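You operate a simulated robot arm through the tools that you are given. There is no shell and no other tool. Be economical: measure what you need, move in short steps, check, and stop when the job is done.

Carry out the task below with a simulated robot arm. There is one attempt and no reset: what you move stays moved.

TASK
Press the orange plug into the steel socket with the blue press.
Fine: draw the slide out again and put the socket on the teal mat.

It is judged by the outcome, as a careful person would: the job done as asked, and still so three seconds after it is handed in. It fails if anything else is knocked over, pushed out of place, dropped, spilled or broken.

THE ROBOT
A 6-joint arm with a two-finger parallel gripper, fixed in place. Base frame: the origin is at the foot of the arm, x ahead of it, y to its left, z up; the work surface is at about z = 82. Readings come in cm, degrees, newtons and seconds.
With the tool pointing down near the work surface it reaches from about 26 to 68 cm from the base axis. Its first joint turns from -66.0 to 66.0 degrees. Payload 2.9 kg.
Tool frame: the origin (TCP) lies between the finger pads and is the grasp point; the fingertips stand 3 cm ahead of it; z points along the fingers, y is the line along which they close. Largest opening 11 cm; finger width 2, thickness 1; the body of the gripper, 4.8 by 11.2 cm, starts 5.5 cm behind the TCP.
Orientation is that of the tool frame in the base frame, as a unit quaternion [w, x, y, z]. With the fingers straight down and closing along the base's y, the tool's x points along the base's -x, its y along +y and its z along -z.

THE INTERFACE
- The arm moves only by the tool servo_tool. Its arguments are lists of equal length, an entry for each row: "offset": the shift along the tool's x, y, z in units of 30 mm (1.0 is 30 mm), a list of three; "delta_rot": the turn, a rotation vector about the tool's x, y, z in units of 5 degrees (1.0 is 5 degrees), a list of three; "fingers": the finger opening in cm, from 0 to 11. In form: {"offset": [[tx, ty, tz], ...], "delta_rot": [[wx, wy, wz], ...], "fingers": [fingers, ...]}. A call has 1 to 10 rows; each row shifts and turns the commanded pose from where the row before left it, along the tool's axes as they then stand. A call with a number of a shift or a turn outside -1 to 1 is refused whole. A row lasts 0.2 s, in which the tool goes at most 5 cm and 8.6 degrees; a call with a longer step from one row to the next is refused whole, and so is a gripper value outside its range. Where a pose cannot be reached the arm comes as near as it can. A force on the tool above 70 N (or 10 N above the force at the start of the call, whichever is more), or a blocked arm, ends the call early, and 0.2 s more pass. The fingers move at their own pace (about 10.8 cm/s each) and stop on an object; they squeeze with about 27 N. The grip force told is the motor's: it shows also when the fingers shut on nothing. Time passes only in rows, and 0.2 s behind the last, so rows that do not move let the fingers close. The reply holds the time, the measured pose of the TCP, the force on the tool along the base axes, the opening and the grip force, in the units named above and with some noise, with the torque about the TCP (base axes, N m) and any sound that the robot's microphone picked up.
- Cameras (640 x 400 px; columns grow to the right, rows downward): "scene" is fixed at [6.2, 42.24, 139.14]; the picture's right is [-0.87, -0.49, 0.00], its down [-0.24, 0.42, -0.88] and it looks along [0.43, -0.76, -0.48] (base axes); focal length 327 px, centre (320, 200). "wrist" rides on the gripper at [7.2, 1.7, -10.3] in the tool frame; the picture's right is [-0.23, 0.97, 0.00], its down [-0.76, -0.18, -0.62] and it looks along [-0.61, -0.14, 0.78] (tool axes); focal length 222 px, centre (320, 200). There is no depth. A picture from a camera that has moved, and an enlarged one, comes with that camera's place and axes in the base frame and with its lens.
- snapshot(camera): a new picture of that camera. It takes no simulated time.
- inspect(camera, box): a new picture of the part [left, top, right, bottom] of that camera's present view, enlarged. It takes no simulated time.
- close_job(): hands the job in; it is judged then, once.

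Go step by step. Nothing tells you positions but the pictures and the camera data: compare them with the known pose of the tool, close in by small moves and look again before you grip or let go. The budget is 120 turns and 84 pictures, counting those below and the enlarged ones. Unless the task says otherwise, let go and move clear before handing in, and close with one line.

The tools are called as a command line: name --argument value ..., lists and objects as JSON in quotes. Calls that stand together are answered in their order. servo_tool: Moves the arm, as the interface text tells. Its arguments: {"type":"object","properties":{"offset":{"type":"array","items":{"type":"array","items":{"type":"number"}}},"delta_rot":{"type":"array","items":{"type":"array","items":{"type":"number"}}},"fingers":{"type":"array","items":{"type":"number"}}},"required":["offset","delta_rot","fingers"]} The other tools are called the same way: snapshot (camera) takes a picture; inspect (camera, box) takes an enlarged picture of a part of a camera's view; close_job () hands the job in.

At the start:

```text
t: 0.0
tool_pos: [33.87, -28.18, 117.17]
tool_rot: [0.0, -0.001, 1.0, 0.0]
force: [-0.2, -0.8, 0.0]
wrist_torque: [-0.02, 0.04, -0.03]
opening: 10.99
finger_force: 0.0
```

scene: 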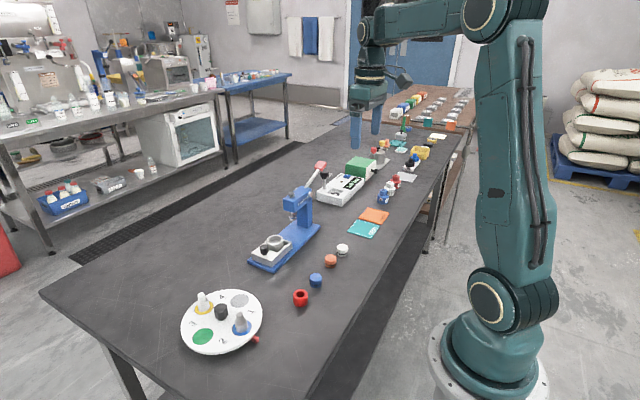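
wrist: 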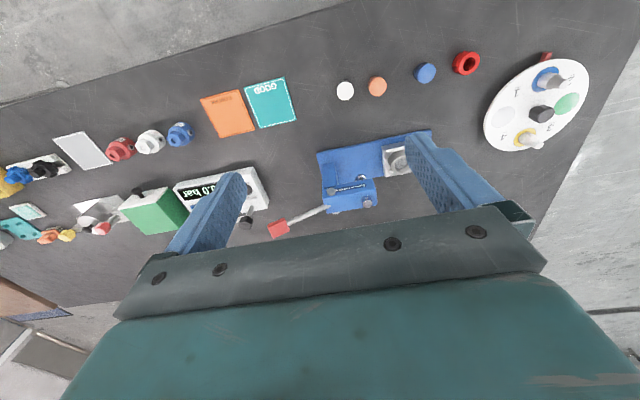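

I see a blue lever press with a slide holding a steel socket, an orange plug on the bench and a teal mat. I'll enlarge these first.

inspect --camera "scene" --box '[230, 150, 400, 280]'

inspect --camera "wrist" --box '[230, 60, 490, 250]'

```text
3.08 times, centred on (315, 215) of scene
camera zoom: at [6.2, 42.24, 139.14], right [-0.87, -0.49, 0.0], down [-0.24, 0.42, -0.88], along [0.43, -0.76, -0.48], focal length 1005 px, centre (335, 154)
```

zoom: 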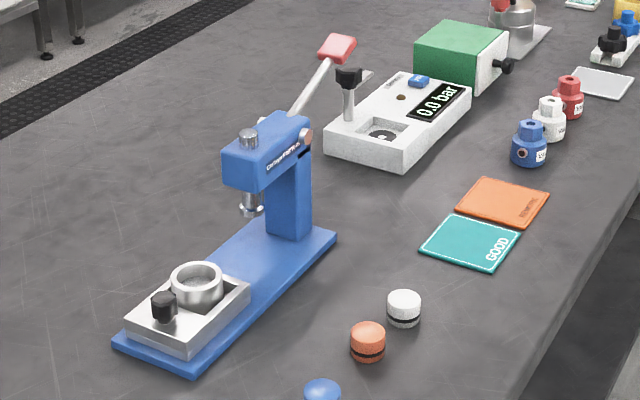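

```text
2.11 times, centred on (360, 155) of wrist
camera zoom: at [26.63, -26.48, 127.39], right [0.23, 0.97, 0.0], down [0.76, -0.18, 0.62], along [0.61, -0.14, -0.78], focal length 468 px, centre (236, 295)
```

zoom: 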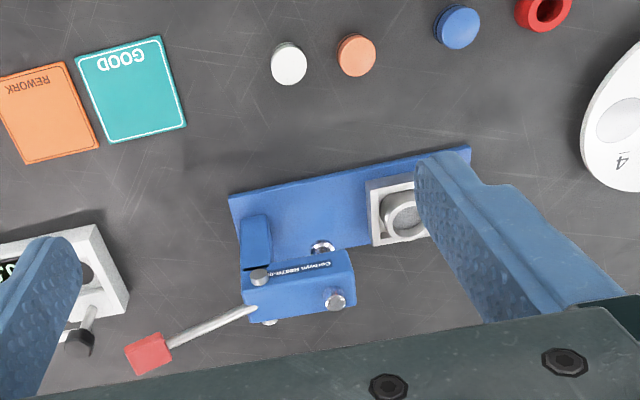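

The orange plug looks to be near (37, -18), the mat near (36, -38.5) and the socket in the slide near (52, -14). I'll move above the plug and look closer.

servo_tool --offset '[[-0.172, 0.566, 0.95], [-0.172, 0.566, 0.95], [-0.172, 0.566, 0.95], [-0.172, 0.566, 0.95], [-0.172, 0.566, 0.95], [-0.172, 0.566, 0.95], [0, 0, 0]]' --delta_rot '[[0, 0, 0], [0, 0, 0], [0, 0, 0], [0, 0, 0], [0, 0, 0], [0, 0, 0], [0, 0, 0]]' --fingers '[11, 11, 11, 11, 11, 11, 11]'

snapshot --camera "wrist"

snapshot --camera "scene"

```text
t: 1.6
tool_pos: [37.04, -17.97, 99.87]
tool_rot: [0.0, 0.0, 1.0, 0.0]
force: [0.2, -0.2, 0.2]
wrist_torque: [0.02, -0.01, -0.01]
opening: 10.99
finger_force: 0.2
```

```text
79 pictures are left
camera wrist: at [29.78, -16.3, 110.21], right [0.23, 0.97, 0.0], down [0.76, -0.18, 0.62], along [0.61, -0.14, -0.78], focal length 222 px, centre (320, 200)
```

wrist: 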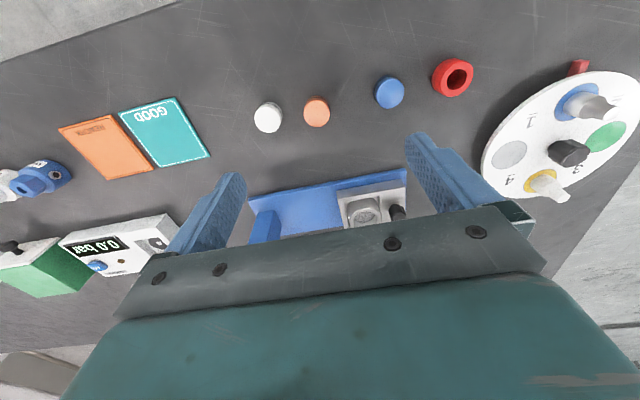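

```text
78 pictures are left
```

scene: 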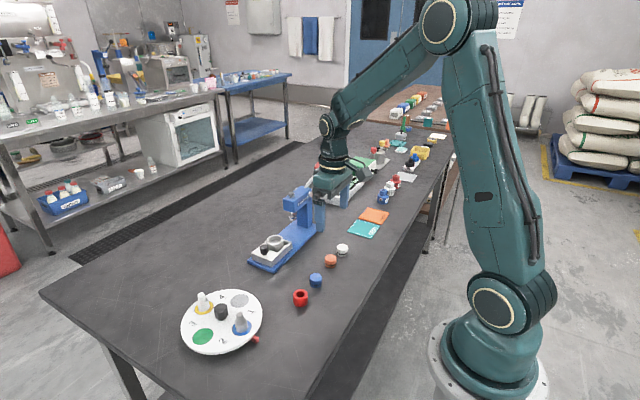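

The plug is nearly under the tool, around (37.3, -18.3). I'll zoom in on the plug and on the socket in the slide.

inspect --camera "scene" --box '[240, 215, 360, 285]'

inspect --camera "wrist" --box '[240, 80, 420, 240]'

```text
5.33 times, centred on (300, 250) of scene
camera zoom: at [6.2, 42.24, 139.14], right [-0.87, -0.49, 0.0], down [-0.24, 0.42, -0.88], along [0.43, -0.76, -0.48], focal length 1742 px, centre (427, -67)
```

zoom: 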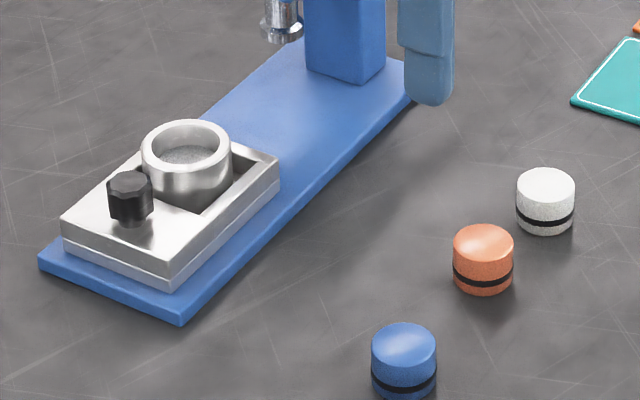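

```text
2.50 times, centred on (330, 160) of wrist
camera zoom: at [29.78, -16.3, 110.21], right [0.23, 0.97, 0.0], down [0.76, -0.18, 0.62], along [0.61, -0.14, -0.78], focal length 555 px, centre (295, 300)
```

zoom: 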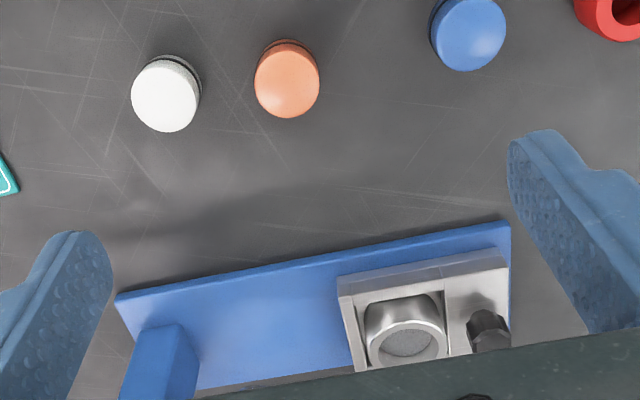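

The plug top is at about (37.55, -18.5, 84), 3 cm across and 2 cm tall. The socket rim is near (52.7, -15.1, 86.6). I'll turn the tool 90° so the fingers close along x, clear of the press head and the neighbouring plugs.

servo_tool --offset '[[0, 0, 0], [0, 0, 0], [0, 0, 0], [0, 0, 0], [0, 0, 0], [0, 0, 0], [0, 0, 0], [0, 0, 0], [0, 0, 0]]' --delta_rot '[[0, 0, 1], [0, 0, 1], [0, 0, 1], [0, 0, 1], [0, 0, 1], [0, 0, 1], [0, 0, 1], [0, 0, 1], [0, 0, 1]]' --fingers '[7, 7, 7, 7, 7, 7, 7, 7, 7]'

servo_tool --offset '[[0, 0, 0], [0, 0, 0], [0, 0, 0], [0, 0, 0], [0, 0, 0], [0, 0, 0], [0, 0, 0], [0, 0, 0], [0, 0, 0], [0, 0, 0]]' --delta_rot '[[0, 0, 1], [0, 0, 1], [0, 0, 1], [0, 0, 1], [0, 0, 1], [0, 0, 1], [0, 0, 1], [0, 0, 1], [0, 0, 1], [0, 0, 0]]' --fingers '[7, 7, 7, 7, 7, 7, 7, 7, 7, 7]'

snapshot --camera "wrist"

```text
t: 3.6
tool_pos: [36.98, -17.87, 99.89]
tool_rot: [0.0, 0.382, 0.924, 0.0]
force: [-0.3, 0.7, -0.6]
wrist_torque: [-0.02, 0.02, -0.03]
opening: 6.98
finger_force: 0.0
```

```text
t: 5.8
tool_pos: [36.93, -18.0, 99.97]
tool_rot: [0.0, 0.707, 0.707, 0.0]
force: [0.4, -0.1, -0.6]
wrist_torque: [0.01, 0.02, 0.0]
opening: 6.98
finger_force: 0.1
```

```text
75 pictures are left
camera wrist: at [38.67, -10.74, 110.29], right [0.97, -0.23, 0.0], down [-0.18, -0.76, 0.62], along [-0.14, -0.61, -0.78], focal length 222 px, centre (320, 200)
```

wrist: 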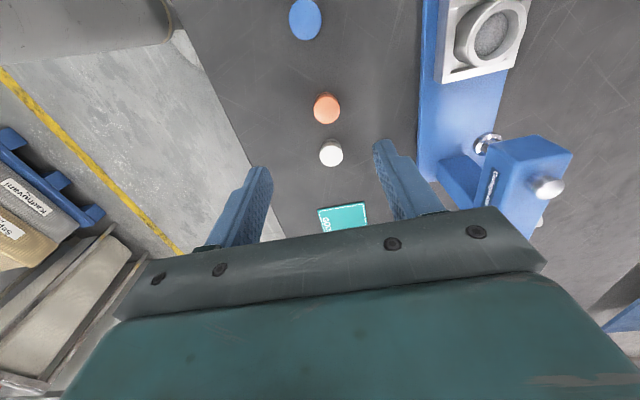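

Plug estimates agree at about (37.7, -18.4). I'll lower over it, stop with the fingertips at about z = 83.2, and check before gripping.

servo_tool --offset '[[-0.065, 0.125, 0.9], [-0.065, 0.125, 0.9], [0, 0, 0.9], [0, 0, 0.9], [0, 0, 0.9], [0, 0, 0]]' --delta_rot '[[0, 0, 0], [0, 0, 0], [0, 0, 0], [0, 0, 0], [0, 0, 0], [0, 0, 0]]' --fingers '[5.5, 5.5, 5.5, 5.5, 5.5, 5.5]'

inspect --camera "wrist" --box '[220, 60, 420, 240]'

inspect --camera "scene" --box '[240, 190, 380, 285]'

```text
t: 7.2
tool_pos: [37.7, -18.28, 86.5]
tool_rot: [0.0, 0.707, 0.707, 0.001]
force: [-0.3, -0.7, 0.5]
wrist_torque: [-0.01, 0.0, 0.01]
opening: 5.51
finger_force: 0.1
```

```text
2.22 times, centred on (320, 150) of wrist
camera zoom: at [39.47, -11.06, 96.75], right [0.97, -0.23, 0.0], down [-0.18, -0.76, 0.62], along [-0.14, -0.61, -0.78], focal length 494 px, centre (320, 311)
```

zoom: 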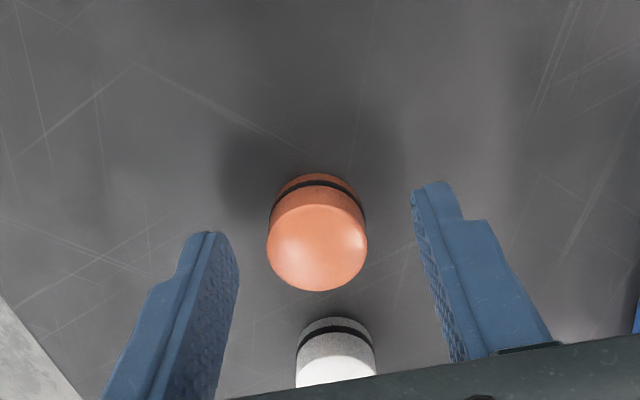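

```text
4.21 times, centred on (310, 238) of scene
camera zoom: at [6.2, 42.23, 139.14], right [-0.87, -0.49, 0.0], down [-0.24, 0.42, -0.88], along [0.43, -0.76, -0.48], focal length 1375 px, centre (362, 42)
```

zoom: 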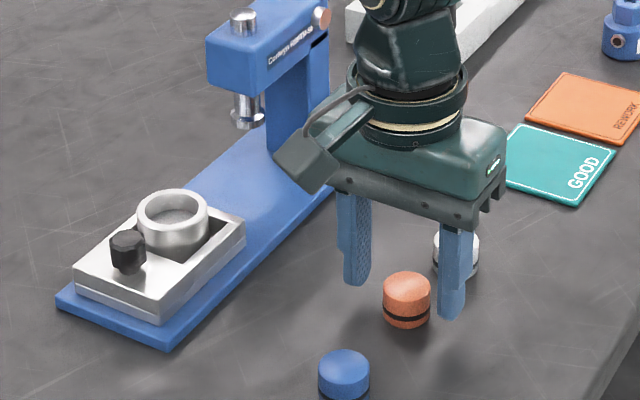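

The plug is between the fingers, with its centre about 0.3 cm further in -y. I'll correct for that, lower slightly and close.

servo_tool --offset '[[-0.1, 0, 0.13], [0, 0, 0], [0, 0, 0], [0, 0, 0], [0, 0, 0]]' --delta_rot '[[0, 0, 0], [0, 0, 0], [0, 0, 0], [0, 0, 0], [0, 0, 0]]' --fingers '[5.5, 5.5, 2.6, 2.6, 2.6]'

inspect --camera "wrist" --box '[220, 60, 420, 240]'

```text
t: 8.4
tool_pos: [37.79, -18.69, 86.23]
tool_rot: [0.0, 0.707, 0.707, 0.0]
force: [-0.1, 0.8, 0.6]
wrist_torque: [-0.01, -0.02, -0.01]
opening: 2.8
finger_force: 27.2
```

```text
2.22 times, centred on (320, 150) of wrist
camera zoom: at [39.47, -11.4, 96.4], right [0.97, -0.23, 0.0], down [-0.18, -0.76, 0.62], along [-0.14, -0.61, -0.78], focal length 494 px, centre (320, 311)
```

zoom: 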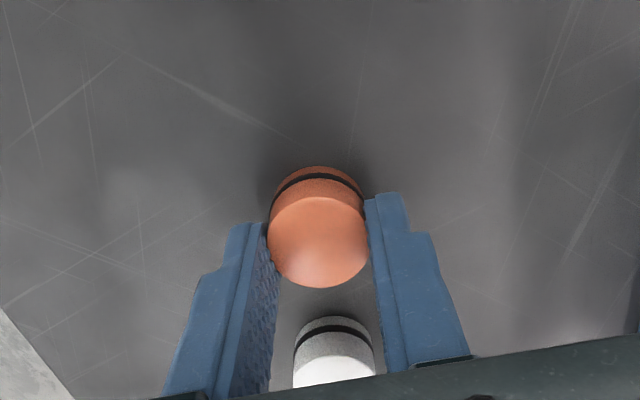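

The plug is gripped (opening 2.8). I'll lift it and carry it above the socket.

servo_tool --offset '[[0, 0, -1], [0, 0, -1], [0, 0, -1], [0.19, 0.83, 0], [0.19, 0.83, 0], [0.19, 0.83, 0], [0.19, 0.83, 0], [0.19, 0.83, 0], [0.19, 0.83, 0], [0, 0, 0]]' --delta_rot '[[0, 0, 0], [0, 0, 0], [0, 0, 0], [0, 0, 0], [0, 0, 0], [0, 0, 0], [0, 0, 0], [0, 0, 0], [0, 0, 0], [0, 0, 0]]' --fingers '[2.6, 2.6, 2.6, 2.6, 2.6, 2.6, 2.6, 2.6, 2.6, 2.6]'

snapshot --camera "wrist"

inspect --camera "scene" --box '[220, 160, 380, 285]'

```text
t: 10.6
tool_pos: [52.72, -15.13, 95.14]
tool_rot: [0.0, 0.707, 0.707, 0.0]
force: [0.7, -1.3, -1.6]
wrist_torque: [0.0, -0.02, 0.01]
opening: 2.82
finger_force: 26.9
```

```text
71 pictures are left
camera wrist: at [54.42, -7.96, 105.4], right [0.97, -0.23, 0.0], down [-0.18, -0.76, 0.62], along [-0.14, -0.61, -0.78], focal length 222 px, centre (320, 200)
```

wrist: 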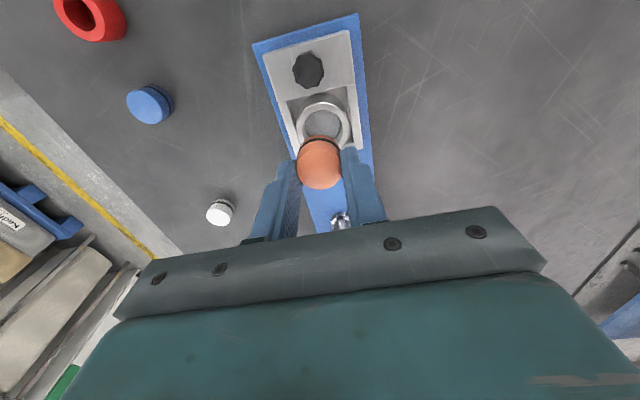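

```text
3.20 times, centred on (300, 222) of scene
camera zoom: at [6.2, 42.24, 139.14], right [-0.87, -0.49, 0.0], down [-0.24, 0.42, -0.88], along [0.43, -0.76, -0.48], focal length 1045 px, centre (384, 128)
```

zoom: 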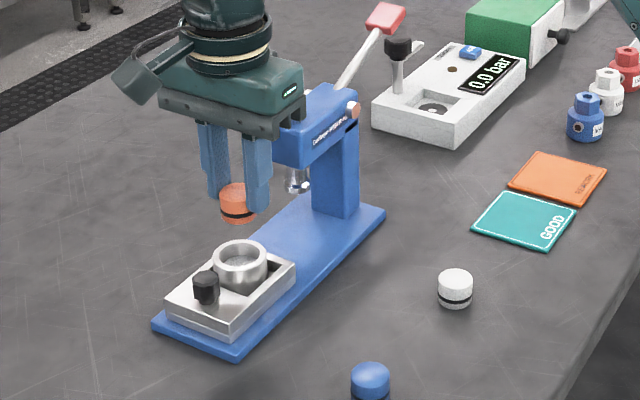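

The plug is above the socket with no contact. I'll zoom in to align it.

inspect --camera "wrist" --box '[240, 20, 400, 220]'

inspect --camera "scene" --box '[255, 195, 325, 270]'

```text
2.00 times, centred on (320, 120) of wrist
camera zoom: at [54.42, -7.96, 105.4], right [0.97, -0.23, 0.0], down [-0.18, -0.76, 0.62], along [-0.14, -0.61, -0.78], focal length 444 px, centre (320, 360)
```

zoom: 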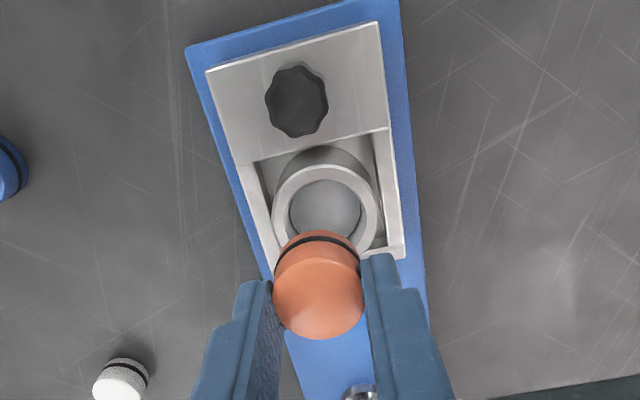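

```text
5.33 times, centred on (290, 232) of scene
camera zoom: at [6.2, 42.24, 139.14], right [-0.87, -0.49, 0.0], down [-0.24, 0.42, -0.88], along [0.43, -0.76, -0.48], focal length 1742 px, centre (480, 27)
```

zoom: 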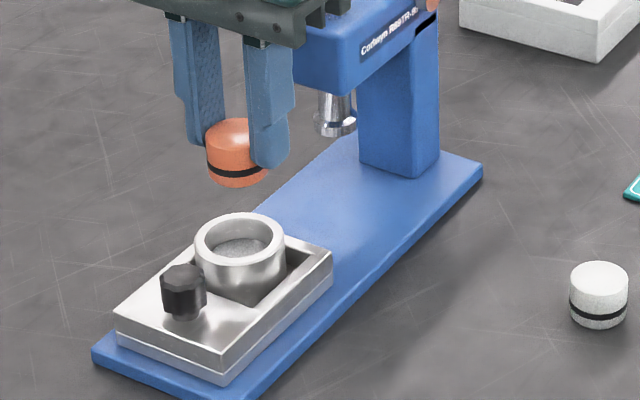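

Calibrating against the held plug puts the socket at about (53.1, -14.9). I'll shift and lower to just above the rim.

servo_tool --offset '[[0.05, 0.125, 0.5], [0, 0, 0.65], [0, 0, 0]]' --delta_rot '[[0, 0, 0], [0, 0, 0], [0, 0, 0]]' --fingers '[2.6, 2.6, 2.6]'

inspect --camera "wrist" --box '[260, 60, 400, 220]'

inspect --camera "scene" --box '[250, 205, 310, 265]'

```text
t: 11.4
tool_pos: [53.02, -15.05, 91.57]
tool_rot: [0.0, 0.707, 0.707, -0.001]
force: [0.0, 0.2, -0.2]
wrist_torque: [0.02, 0.02, 0.01]
opening: 2.78
finger_force: 26.9
```

```text
2.50 times, centred on (330, 140) of wrist
camera zoom: at [54.8, -7.77, 101.95], right [0.97, -0.23, 0.0], down [-0.18, -0.76, 0.62], along [-0.14, -0.61, -0.78], focal length 555 px, centre (295, 350)
```

zoom: 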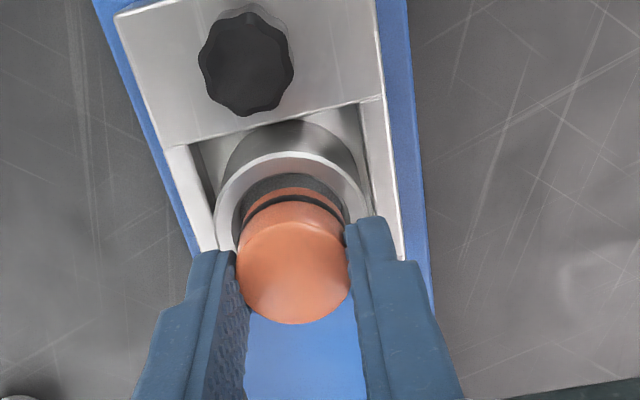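

```text
6.67 times, centred on (280, 235) of scene
camera zoom: at [6.2, 42.24, 139.14], right [-0.87, -0.49, 0.0], down [-0.24, 0.42, -0.88], along [0.43, -0.76, -0.48], focal length 2178 px, centre (587, -33)
```

zoom: 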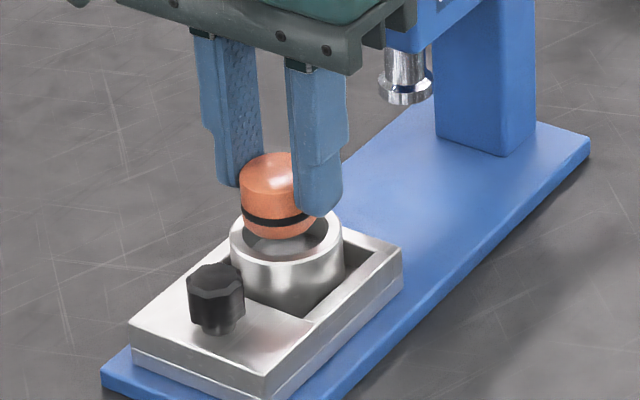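

The plug is nearly centred. I'll make a tiny correction and lower in small steps, watching the force.

servo_tool --offset '[[-0.035, -0.02, 0], [0, 0, 0.1], [0, 0, 0.1], [0, 0, 0.1], [0, 0, 0]]' --delta_rot '[[0, 0, 0], [0, 0, 0], [0, 0, 0], [0, 0, 0], [0, 0, 0]]' --fingers '[2.6, 2.6, 2.6, 2.6, 2.6]'

inspect --camera "wrist" --box '[260, 60, 400, 220]'

inspect --camera "scene" --box '[250, 205, 310, 265]'

```text
t: 12.6
tool_pos: [53.02, -15.04, 90.87]
tool_rot: [0.0, 0.707, 0.707, 0.0]
force: [0.3, 0.1, -0.1]
wrist_torque: [-0.01, -0.01, -0.01]
opening: 2.8
finger_force: 26.7
```

```text
2.50 times, centred on (330, 140) of wrist
camera zoom: at [54.69, -7.96, 101.08], right [0.97, -0.23, 0.0], down [-0.18, -0.76, 0.62], along [-0.14, -0.61, -0.78], focal length 555 px, centre (295, 350)
```

zoom: 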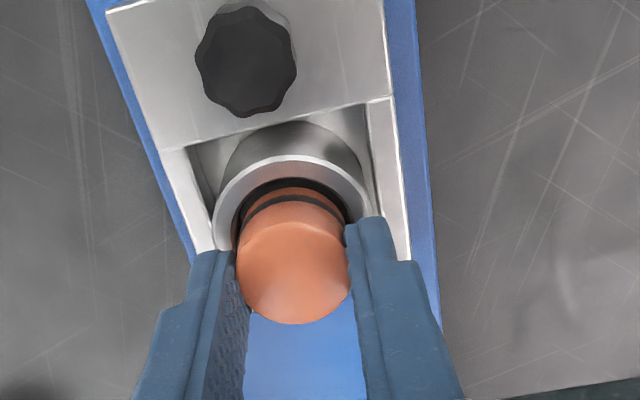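

```text
6.67 times, centred on (280, 235) of scene
camera zoom: at [6.2, 42.24, 139.14], right [-0.87, -0.49, 0.0], down [-0.24, 0.42, -0.88], along [0.43, -0.76, -0.48], focal length 2178 px, centre (587, -33)
```

zoom: 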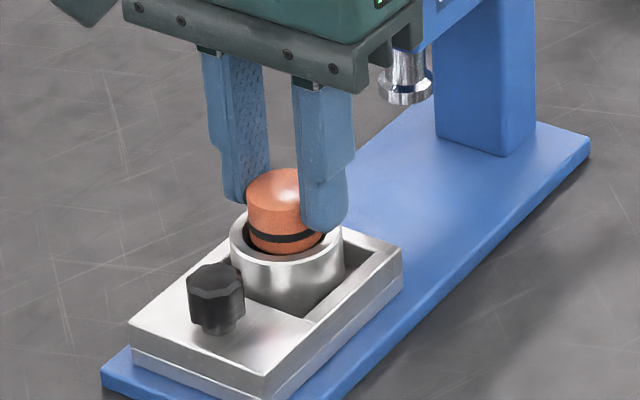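

The plug is entering the socket mouth. I'll continue down slowly.

servo_tool --offset '[[0, 0, 0.07], [0, 0, 0.07], [0, 0, 0.07], [0, 0, 0]]' --delta_rot '[[0, 0, 0], [0, 0, 0], [0, 0, 0], [0, 0, 0]]' --fingers '[2.6, 2.6, 2.6, 2.6]'

inspect --camera "scene" --box '[250, 205, 310, 265]'

```text
t: 13.6
tool_pos: [53.05, -15.25, 90.23]
tool_rot: [-0.001, 0.707, 0.707, 0.0]
force: [0.2, 0.7, -0.4]
wrist_torque: [0.02, 0.04, 0.06]
opening: 2.79
finger_force: 27.0
```

```text
6.67 times, centred on (280, 235) of scene
camera zoom: at [6.2, 42.24, 139.14], right [-0.87, -0.49, 0.0], down [-0.24, 0.42, -0.88], along [0.43, -0.76, -0.48], focal length 2178 px, centre (587, -33)
```

zoom: 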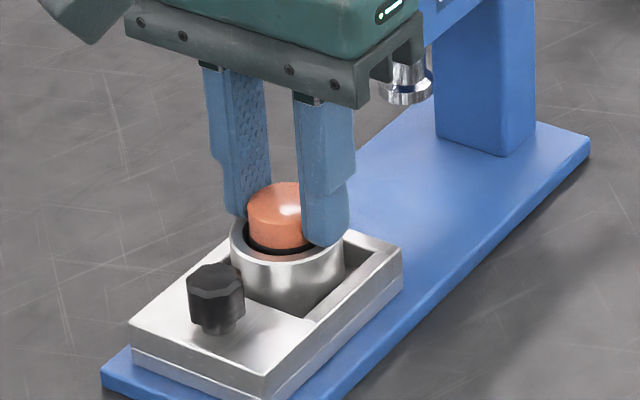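

The plug is inside the bore with almost no force. I'll take a few more small steps down.

servo_tool --offset '[[0, 0, 0.05], [0, 0, 0.05], [0, 0, 0]]' --delta_rot '[[0, 0, 0], [0, 0, 0], [0, 0, 0]]' --fingers '[2.6, 2.6, 2.6]'

inspect --camera "wrist" --box '[260, 60, 400, 220]'

```text
t: 14.4
tool_pos: [52.95, -15.27, 90.03]
tool_rot: [0.0, 0.707, 0.707, 0.001]
force: [-9.4, 1.3, 23.8]
wrist_torque: [0.06, 0.57, 0.04]
opening: 2.81
finger_force: 27.0
```

```text
2.50 times, centred on (330, 140) of wrist
camera zoom: at [54.69, -8.02, 100.3], right [0.97, -0.23, 0.0], down [-0.18, -0.76, 0.62], along [-0.14, -0.61, -0.78], focal length 555 px, centre (295, 350)
```

zoom: 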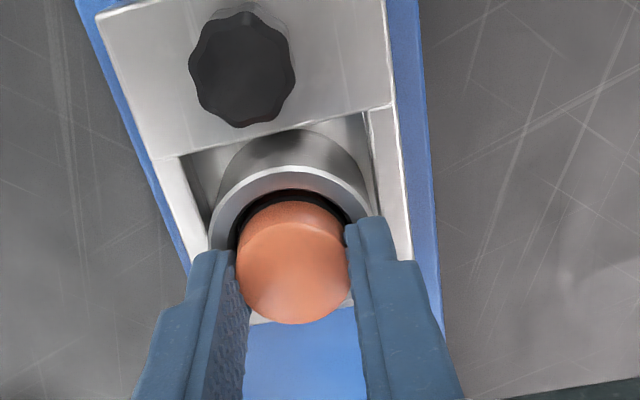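

Contact at 24 N with a push toward -x, so the socket centre lies slightly to -x. I'll lift a hair, shift in -x and lower again.

servo_tool --offset '[[0, 0, -0.06], [0, -0.04, 0], [0, 0, 0.03], [0, 0, 0.03], [0, 0, 0]]' --delta_rot '[[0, 0, 0], [0, 0, 0], [0, 0, 0], [0, 0, 0], [0, 0, 0]]' --fingers '[2.6, 2.6, 2.6, 2.6, 2.6]'

inspect --camera "scene" --box '[250, 205, 310, 265]'

```text
t: 15.6
tool_pos: [52.93, -15.23, 90.06]
tool_rot: [0.002, 0.707, 0.707, 0.001]
force: [5.1, 0.4, 28.2]
wrist_torque: [0.06, 0.13, -0.02]
opening: 2.81
finger_force: 27.2
```

```text
6.67 times, centred on (280, 235) of scene
camera zoom: at [6.17, 42.25, 139.14], right [-0.87, -0.49, 0.0], down [-0.24, 0.42, -0.88], along [0.43, -0.76, -0.48], focal length 2178 px, centre (587, -33)
```

zoom: 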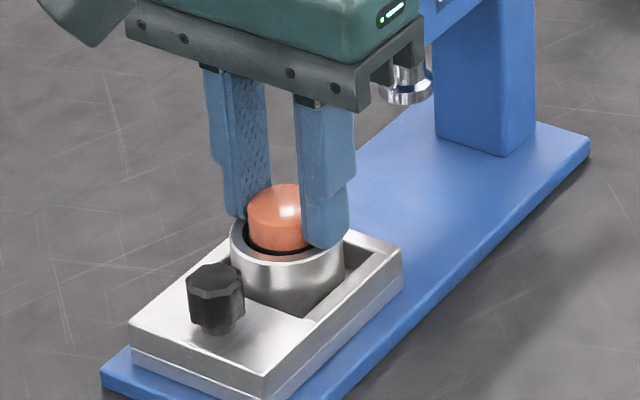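

Contact is now nearly straight up, with the plug resting in the bore. I'll ease the load, release and look.

servo_tool --offset '[[0, 0, -0.03], [0, 0, 0], [0, 0, 0], [0, 0, 0]]' --delta_rot '[[0, 0, 0], [0, 0, 0], [0, 0, 0], [0, 0, 0]]' --fingers '[2.6, 4, 4, 4]'

inspect --camera "wrist" --box '[260, 60, 400, 220]'

inspect --camera "scene" --box '[250, 205, 310, 265]'

```text
t: 16.6
tool_pos: [52.92, -15.23, 89.99]
tool_rot: [0.001, 0.707, 0.707, 0.001]
force: [0.4, 0.9, 25.5]
wrist_torque: [0.09, -0.02, 0.01]
opening: 3.65
finger_force: 0.1
```

```text
2.50 times, centred on (330, 140) of wrist
camera zoom: at [54.53, -7.94, 100.3], right [0.97, -0.23, 0.0], down [-0.18, -0.76, 0.62], along [-0.14, -0.61, -0.78], focal length 555 px, centre (295, 350)
```

zoom: 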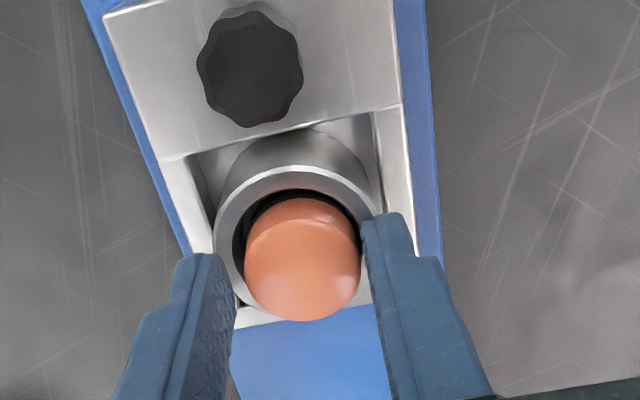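

```text
6.67 times, centred on (280, 235) of scene
camera zoom: at [6.16, 42.25, 139.14], right [-0.87, -0.49, 0.0], down [-0.24, 0.42, -0.88], along [0.43, -0.76, -0.48], focal length 2178 px, centre (587, -33)
```

zoom: 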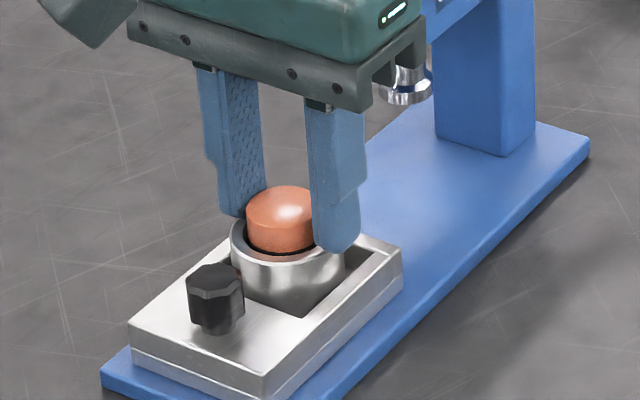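

The fingers rest on the rim and the plug has been let go. I'll rise straight up and check how it sits.

servo_tool --offset '[[0, 0, -0.15], [0, 0, 0], [0, 0, -0.5], [0, 0, -1], [0, 0, -1], [0, 0, 0]]' --delta_rot '[[0, 0, 0], [0, 0, 0], [0, 0, 0], [0, 0, 0], [0, 0, 0], [0, 0, 0]]' --fingers '[4, 4.6, 4.6, 4.6, 4.6, 4.6]'

inspect --camera "wrist" --box '[240, 20, 400, 220]'

inspect --camera "scene" --box '[250, 205, 310, 265]'

```text
t: 18.0
tool_pos: [52.94, -15.24, 97.94]
tool_rot: [-0.001, 0.707, 0.708, 0.0]
force: [0.9, -0.2, -0.2]
wrist_torque: [-0.08, -0.03, -0.01]
opening: 4.62
finger_force: 0.1
```

```text
2.00 times, centred on (320, 120) of wrist
camera zoom: at [54.58, -7.93, 108.17], right [0.97, -0.23, 0.0], down [-0.18, -0.76, 0.62], along [-0.14, -0.61, -0.78], focal length 444 px, centre (320, 360)
```

zoom: 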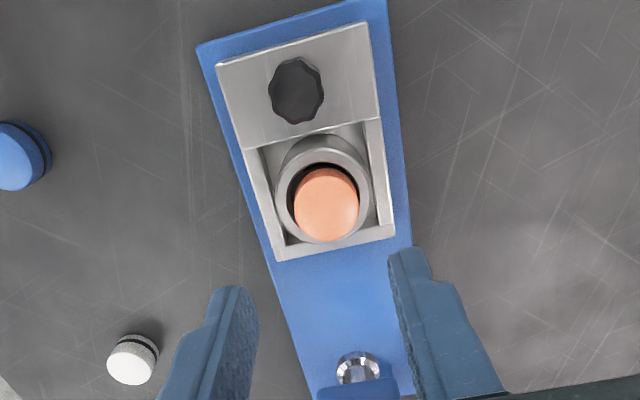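

```text
6.67 times, centred on (280, 235) of scene
camera zoom: at [6.2, 42.24, 139.14], right [-0.87, -0.49, 0.0], down [-0.24, 0.42, -0.88], along [0.43, -0.76, -0.48], focal length 2178 px, centre (587, -33)
```

zoom: 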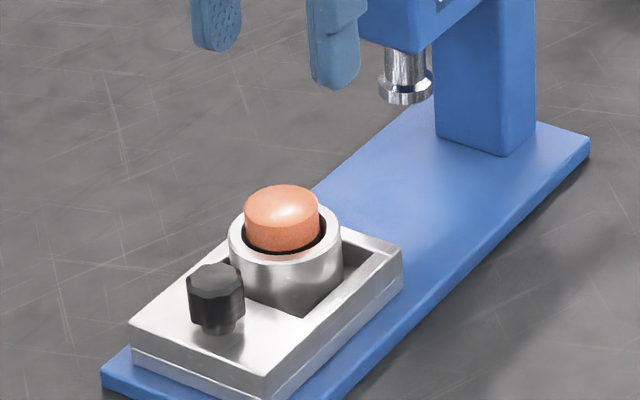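

The plug stands upright in the socket mouth. Next is the black knob on the slide, near (53, -10.5, top about 87.3). I'll move above it and tilt the tool 20° so the body leans away from the press head.

servo_tool --offset '[[0.463, 0.01, 0], [0.463, 0.01, 0], [0.463, 0.01, 0.5], [0.463, 0.01, 0.5], [0, 0, 0], [0, 0, 0], [0, 0, 0], [0, 0, 0], [0, 0, 0]]' --delta_rot '[[0, 0, 0], [0, 0, 0], [0, 0, 0], [0, 0, 0], [0, -1, 0], [0, -1, 0], [0, -1, 0], [0, -1, 0], [0, 0, 0]]' --fingers '[4.6, 4.6, 4.6, 4.6, 4.6, 4.6, 4.6, 4.6, 4.6]'

snapshot --camera "wrist"

inspect --camera "scene" --box '[220, 160, 360, 280]'

```text
t: 20.0
tool_pos: [52.91, -9.68, 94.8]
tool_rot: [0.124, 0.695, 0.697, -0.123]
force: [0.3, -0.3, -0.4]
wrist_torque: [0.0, -0.03, -0.01]
opening: 4.6
finger_force: 0.0
```

```text
56 pictures are left
camera wrist: at [54.7, 0.71, 102.01], right [0.97, -0.21, 0.08], down [-0.18, -0.5, 0.85], along [-0.14, -0.84, -0.53], focal length 222 px, centre (320, 200)
```

wrist: 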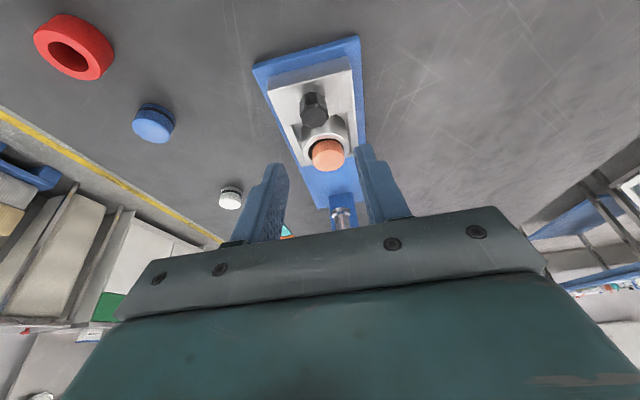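

```text
3.33 times, centred on (290, 220) of scene
camera zoom: at [6.2, 42.24, 139.14], right [-0.87, -0.49, 0.0], down [-0.24, 0.42, -0.88], along [0.43, -0.76, -0.48], focal length 1089 px, centre (420, 133)
```

zoom: 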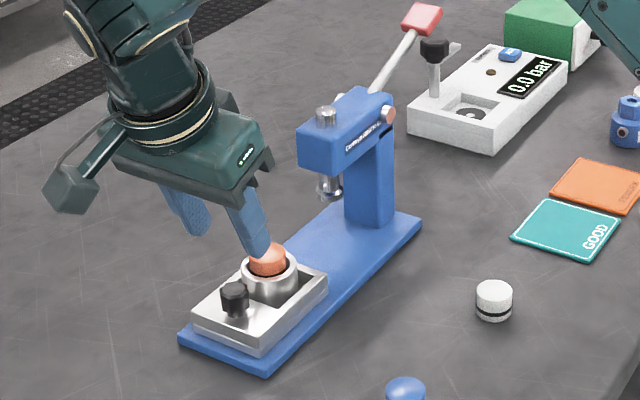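

Knob centre at about (53, -10.3). I'll descend vertically to straddle it.

servo_tool --offset '[[0.185, 0.01, 0.465], [0.185, 0.01, 0.465], [0.185, 0.01, 0.465], [0.185, 0.01, 0.465], [0, 0, 0]]' --delta_rot '[[0, 0, 0], [0, 0, 0], [0, 0, 0], [0, 0, 0], [0, 0, 0]]' --fingers '[4.6, 4.6, 4.6, 4.6, 4.6]'

inspect --camera "wrist" --box '[240, 60, 400, 220]'

inspect --camera "scene" --box '[240, 200, 330, 280]'

```text
t: 21.2
tool_pos: [53.13, -9.47, 88.81]
tool_rot: [0.122, 0.697, 0.696, -0.122]
force: [-0.8, 0.7, -0.2]
wrist_torque: [0.04, -0.01, 0.0]
opening: 4.61
finger_force: 0.0
```

```text
2.50 times, centred on (320, 140) of wrist
camera zoom: at [54.79, 0.85, 96.03], right [0.97, -0.21, 0.08], down [-0.18, -0.5, 0.85], along [-0.14, -0.84, -0.53], focal length 555 px, centre (320, 350)
```

zoom: 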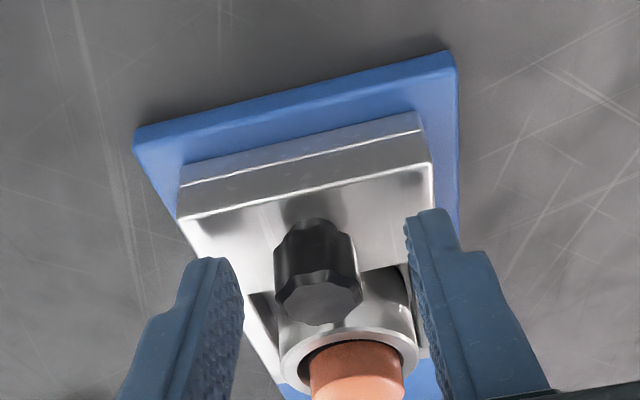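

```text
5.00 times, centred on (285, 240) of scene
camera zoom: at [6.2, 42.24, 139.14], right [-0.87, -0.49, 0.0], down [-0.24, 0.42, -0.88], along [0.43, -0.76, -0.48], focal length 1633 px, centre (495, 0)
```

zoom: 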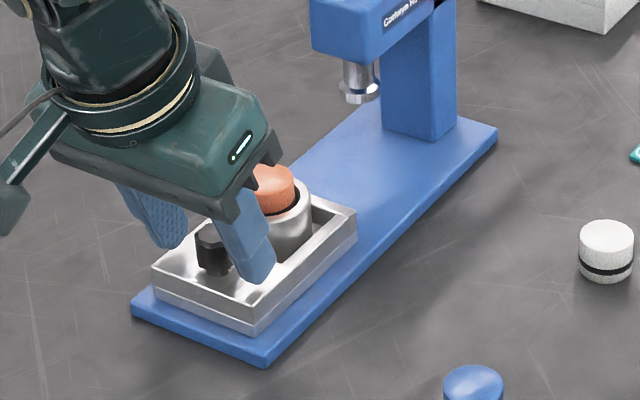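

The knob is between the fingers, so I'll close on it.

servo_tool --offset '[[0, 0, 0], [0, 0, 0], [0, 0, 0], [0, 0, 0]]' --delta_rot '[[0, 0, 0], [0, 0, 0], [0, 0, 0], [0, 0, 0]]' --fingers '[1.8, 1.8, 1.8, 1.8]'

inspect --camera "wrist" --box '[240, 60, 400, 220]'

```text
t: 22.2
tool_pos: [53.04, -9.5, 88.81]
tool_rot: [0.122, 0.697, 0.696, -0.123]
force: [-12.2, 0.9, 2.5]
wrist_torque: [0.02, -0.11, -0.16]
opening: 2.15
finger_force: 44.9
```

```text
2.50 times, centred on (320, 140) of wrist
camera zoom: at [54.72, 0.83, 96.01], right [0.97, -0.21, 0.08], down [-0.18, -0.5, 0.85], along [-0.14, -0.84, -0.53], focal length 555 px, centre (320, 350)
```

zoom: 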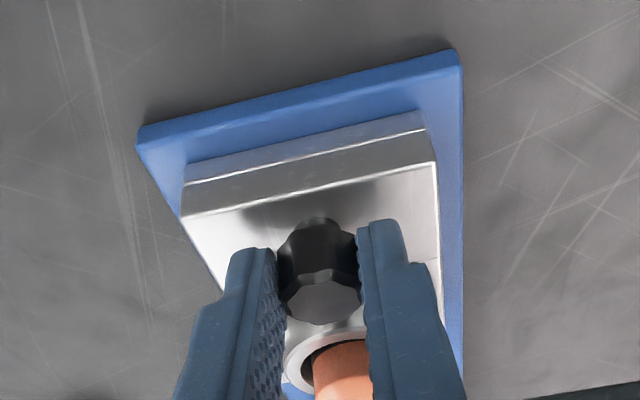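

Knob gripped. I'll relieve the side load and push the slide gently toward the press (-y).

servo_tool --offset '[[0, -0.03, 0], [-0.06, 0, 0.022], [-0.12, 0, 0.0437], [-0.157, 0, 0.057], [-0.157, 0, 0.057], [-0.157, 0, 0.057], [-0.157, 0, 0.057], [-0.12, 0, 0.0437], [-0.06, 0, 0.022], [0, 0, 0]]' --delta_rot '[[0, 0, 0], [0, 0, 0], [0, 0, 0], [0, 0, 0], [0, 0, 0], [0, 0, 0], [0, 0, 0], [0, 0, 0], [0, 0, 0], [0, 0, 0]]' --fingers '[1.8, 1.8, 1.8, 1.8, 1.8, 1.8, 1.8, 1.8, 1.8, 1.8]'

inspect --camera "scene" --box '[220, 160, 360, 280]'

```text
t: 24.4
tool_pos: [53.05, -12.68, 88.83]
tool_rot: [0.122, 0.696, 0.696, -0.123]
force: [-7.9, 0.0, -4.2]
wrist_torque: [0.52, -0.16, -0.04]
opening: 2.12
finger_force: 45.7
```

```text
3.33 times, centred on (290, 220) of scene
camera zoom: at [6.19, 42.23, 139.14], right [-0.87, -0.49, 0.0], down [-0.24, 0.42, -0.88], along [0.43, -0.76, -0.48], focal length 1089 px, centre (420, 133)
```

zoom: 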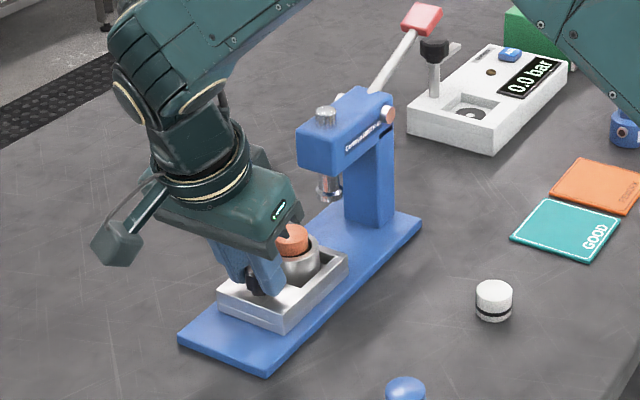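

The slide follows smoothly, 3.2 cm so far. I'll continue about 4 cm.

servo_tool --offset '[[-0.08, 0, 0.029], [-0.16, 0, 0.058], [-0.18, 0, 0.0655], [-0.18, 0, 0.0655], [-0.18, 0, 0.0655], [-0.18, 0, 0.0655], [-0.16, 0, 0.058], [-0.12, 0, 0.0437], [-0.06, 0, 0.022], [0, 0, 0]]' --delta_rot '[[0, 0, 0], [0, 0, 0], [0, 0, 0], [0, 0, 0], [0, 0, 0], [0, 0, 0], [0, 0, 0], [0, 0, 0], [0, 0, 0], [0, 0, 0]]' --fingers '[1.8, 1.8, 1.8, 1.8, 1.8, 1.8, 1.8, 1.8, 1.8, 1.8]'

inspect --camera "scene" --box '[240, 170, 350, 270]'

inspect --camera "wrist" --box '[240, 60, 400, 220]'

```text
t: 26.6
tool_pos: [53.07, -16.78, 88.81]
tool_rot: [0.122, 0.696, 0.696, -0.122]
force: [-7.6, -0.9, -3.4]
wrist_torque: [-0.08, -0.18, -0.14]
opening: 2.16
finger_force: 45.2
```

```text
4.00 times, centred on (295, 220) of scene
camera zoom: at [6.19, 42.23, 139.14], right [-0.87, -0.49, 0.0], down [-0.24, 0.42, -0.88], along [0.43, -0.76, -0.48], focal length 1306 px, centre (420, 120)
```

zoom: 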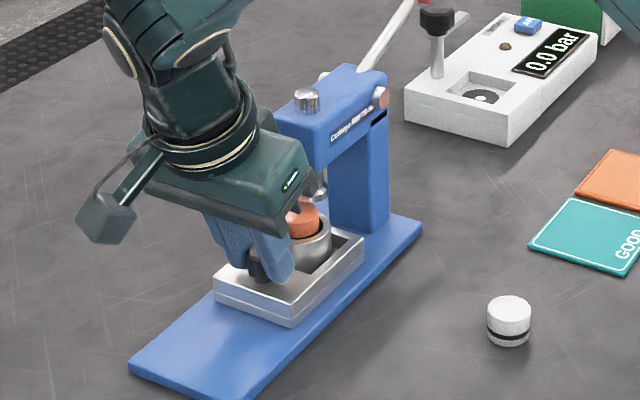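

```text
2.50 times, centred on (320, 140) of wrist
camera zoom: at [54.7, -6.48, 96.02], right [0.97, -0.21, 0.08], down [-0.18, -0.5, 0.85], along [-0.14, -0.84, -0.53], focal length 555 px, centre (320, 350)
```

zoom: 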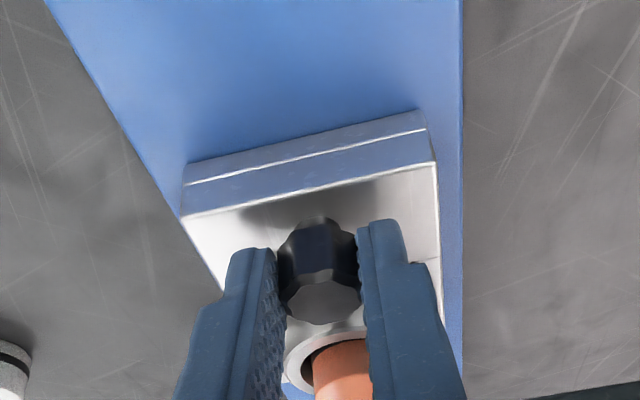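

About 1.5 cm remains to the ram axis. I'll go in fine steps and watch the force.

servo_tool --offset '[[-0.06, 0, 0.022], [-0.06, 0, 0.022], [-0.06, 0, 0.022], [-0.06, 0, 0.022], [-0.06, 0, 0.022], [0, 0, 0]]' --delta_rot '[[0, 0, 0], [0, 0, 0], [0, 0, 0], [0, 0, 0], [0, 0, 0], [0, 0, 0]]' --fingers '[1.8, 1.8, 1.8, 1.8, 1.8, 1.8]'

inspect --camera "scene" --box '[260, 180, 340, 260]'

```text
t: 28.0
tool_pos: [52.96, -17.83, 88.75]
tool_rot: [0.123, 0.697, 0.696, -0.124]
force: [-11.6, -0.3, 1.4]
wrist_torque: [0.27, -0.08, -0.1]
opening: 2.19
finger_force: 44.7
```

```text
5.00 times, centred on (300, 220) of scene
camera zoom: at [6.17, 42.23, 139.14], right [-0.87, -0.49, 0.0], down [-0.24, 0.42, -0.88], along [0.43, -0.76, -0.48], focal length 1633 px, centre (420, 100)
```

zoom: 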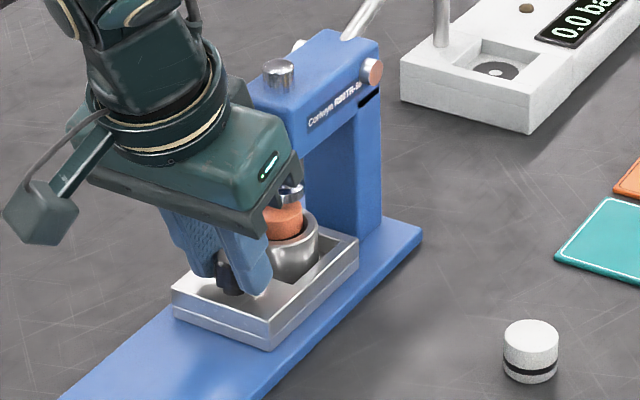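

The ram clears the plug. I'll continue to the end stop.

servo_tool --offset '[[-0.05, 0, 0.018], [-0.05, 0, 0.018], [-0.05, 0, 0.018], [0, 0, 0]]' --delta_rot '[[0, 0, 0], [0, 0, 0], [0, 0, 0], [0, 0, 0]]' --fingers '[1.8, 1.8, 1.8, 1.8]'

```text
t: 29.0
tool_pos: [53.04, -18.32, 88.82]
tool_rot: [0.123, 0.696, 0.696, -0.123]
force: [-9.8, -0.8, 3.1]
wrist_torque: [0.11, 0.59, -0.14]
opening: 2.15
finger_force: 45.2
```

servo_tool --offset '[[-0.05, 0, 0.018], [-0.05, 0, 0.018], [-0.05, 0, 0.018], [0, 0, 0]]' --delta_rot '[[0, 0, 0], [0, 0, 0], [0, 0, 0], [0, 0, 0]]' --fingers '[1.8, 1.8, 1.8, 1.8]'

inspect --camera "scene" --box '[260, 180, 340, 260]'

```text
t: 30.0
tool_pos: [53.01, -18.52, 88.85]
tool_rot: [0.121, 0.695, 0.698, -0.122]
force: [-13.6, 16.8, 3.5]
wrist_torque: [-0.45, -0.07, -0.2]
opening: 2.14
finger_force: 45.5
```

```text
5.00 times, centred on (300, 220) of scene
camera zoom: at [6.16, 42.28, 139.13], right [-0.87, -0.49, 0.0], down [-0.24, 0.42, -0.88], along [0.43, -0.76, -0.48], focal length 1633 px, centre (420, 100)
```

zoom: 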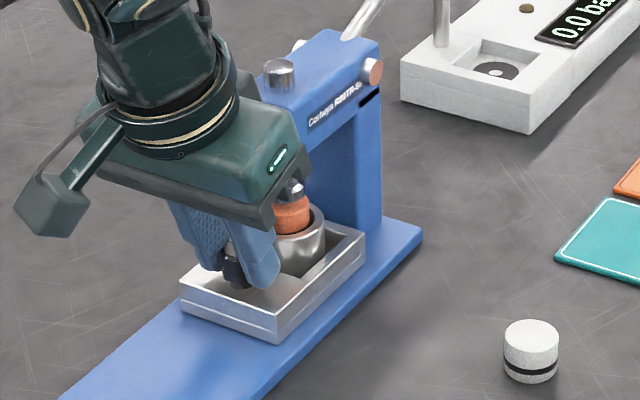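

The slide is at its stop (17 N at y = -18.5, 9 cm of travel). I'll release the knob and back out along the tool axis.

servo_tool --offset '[[0, 0, 0], [0, 0, 0], [0, 0, 0], [0, 0, -0.6], [0, 0, -1], [0, 0, -1], [0, 0, -1], [0, 0, -1], [0, 0, 0]]' --delta_rot '[[0, 0, 0], [0, 0, 0], [0, 0, 0], [0, 0, 0], [0, 0, 0], [0, 0, 0], [0, 0, 0], [0, 0, 0], [0, 0, 0]]' --fingers '[4, 4, 4, 4, 4, 4, 4, 4, 4]'

snapshot --camera "wrist"

inspect --camera "scene" --box '[240, 140, 360, 260]'

```text
t: 32.0
tool_pos: [53.08, -13.87, 101.79]
tool_rot: [0.123, 0.696, 0.697, -0.123]
force: [0.8, 0.2, 0.1]
wrist_torque: [0.01, 0.01, -0.02]
opening: 4.0
finger_force: 0.1
```

```text
46 pictures are left
camera wrist: at [54.71, -3.63, 109.01], right [0.97, -0.21, 0.08], down [-0.18, -0.5, 0.85], along [-0.14, -0.84, -0.53], focal length 222 px, centre (320, 200)
```

wrist: 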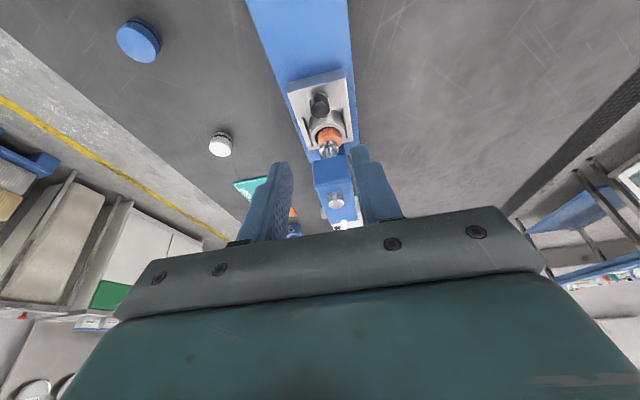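

```text
3.33 times, centred on (300, 200) of scene
camera zoom: at [6.2, 42.24, 139.14], right [-0.87, -0.49, 0.0], down [-0.24, 0.42, -0.88], along [0.43, -0.76, -0.48], focal length 1089 px, centre (387, 200)
```

zoom: 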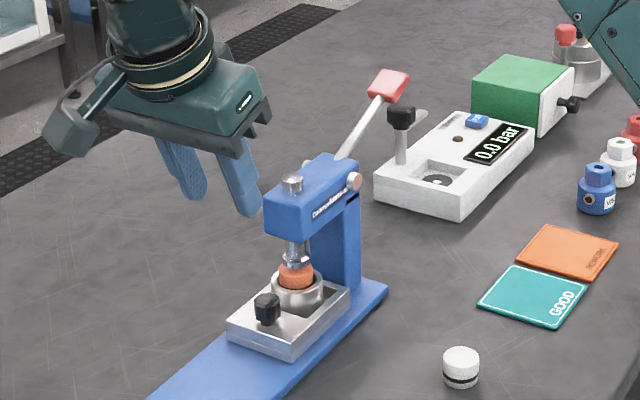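

The ram sits right over the plug. The lever's red handle is at about (53, -40.3, 99.3), with its pivot near (53, -30.5, 94.5). I'll look closely at the lever.

inspect --camera "scene" --box '[295, 155, 375, 215]'

```text
6.67 times, centred on (335, 185) of scene
camera zoom: at [6.2, 42.24, 139.14], right [-0.87, -0.49, 0.0], down [-0.24, 0.42, -0.88], along [0.43, -0.76, -0.48], focal length 2178 px, centre (220, 300)
```

zoom: 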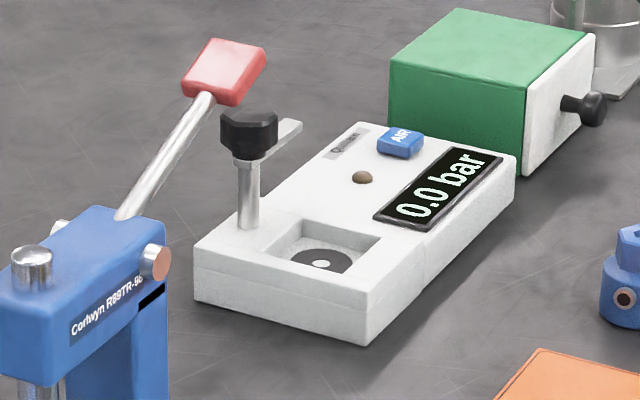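

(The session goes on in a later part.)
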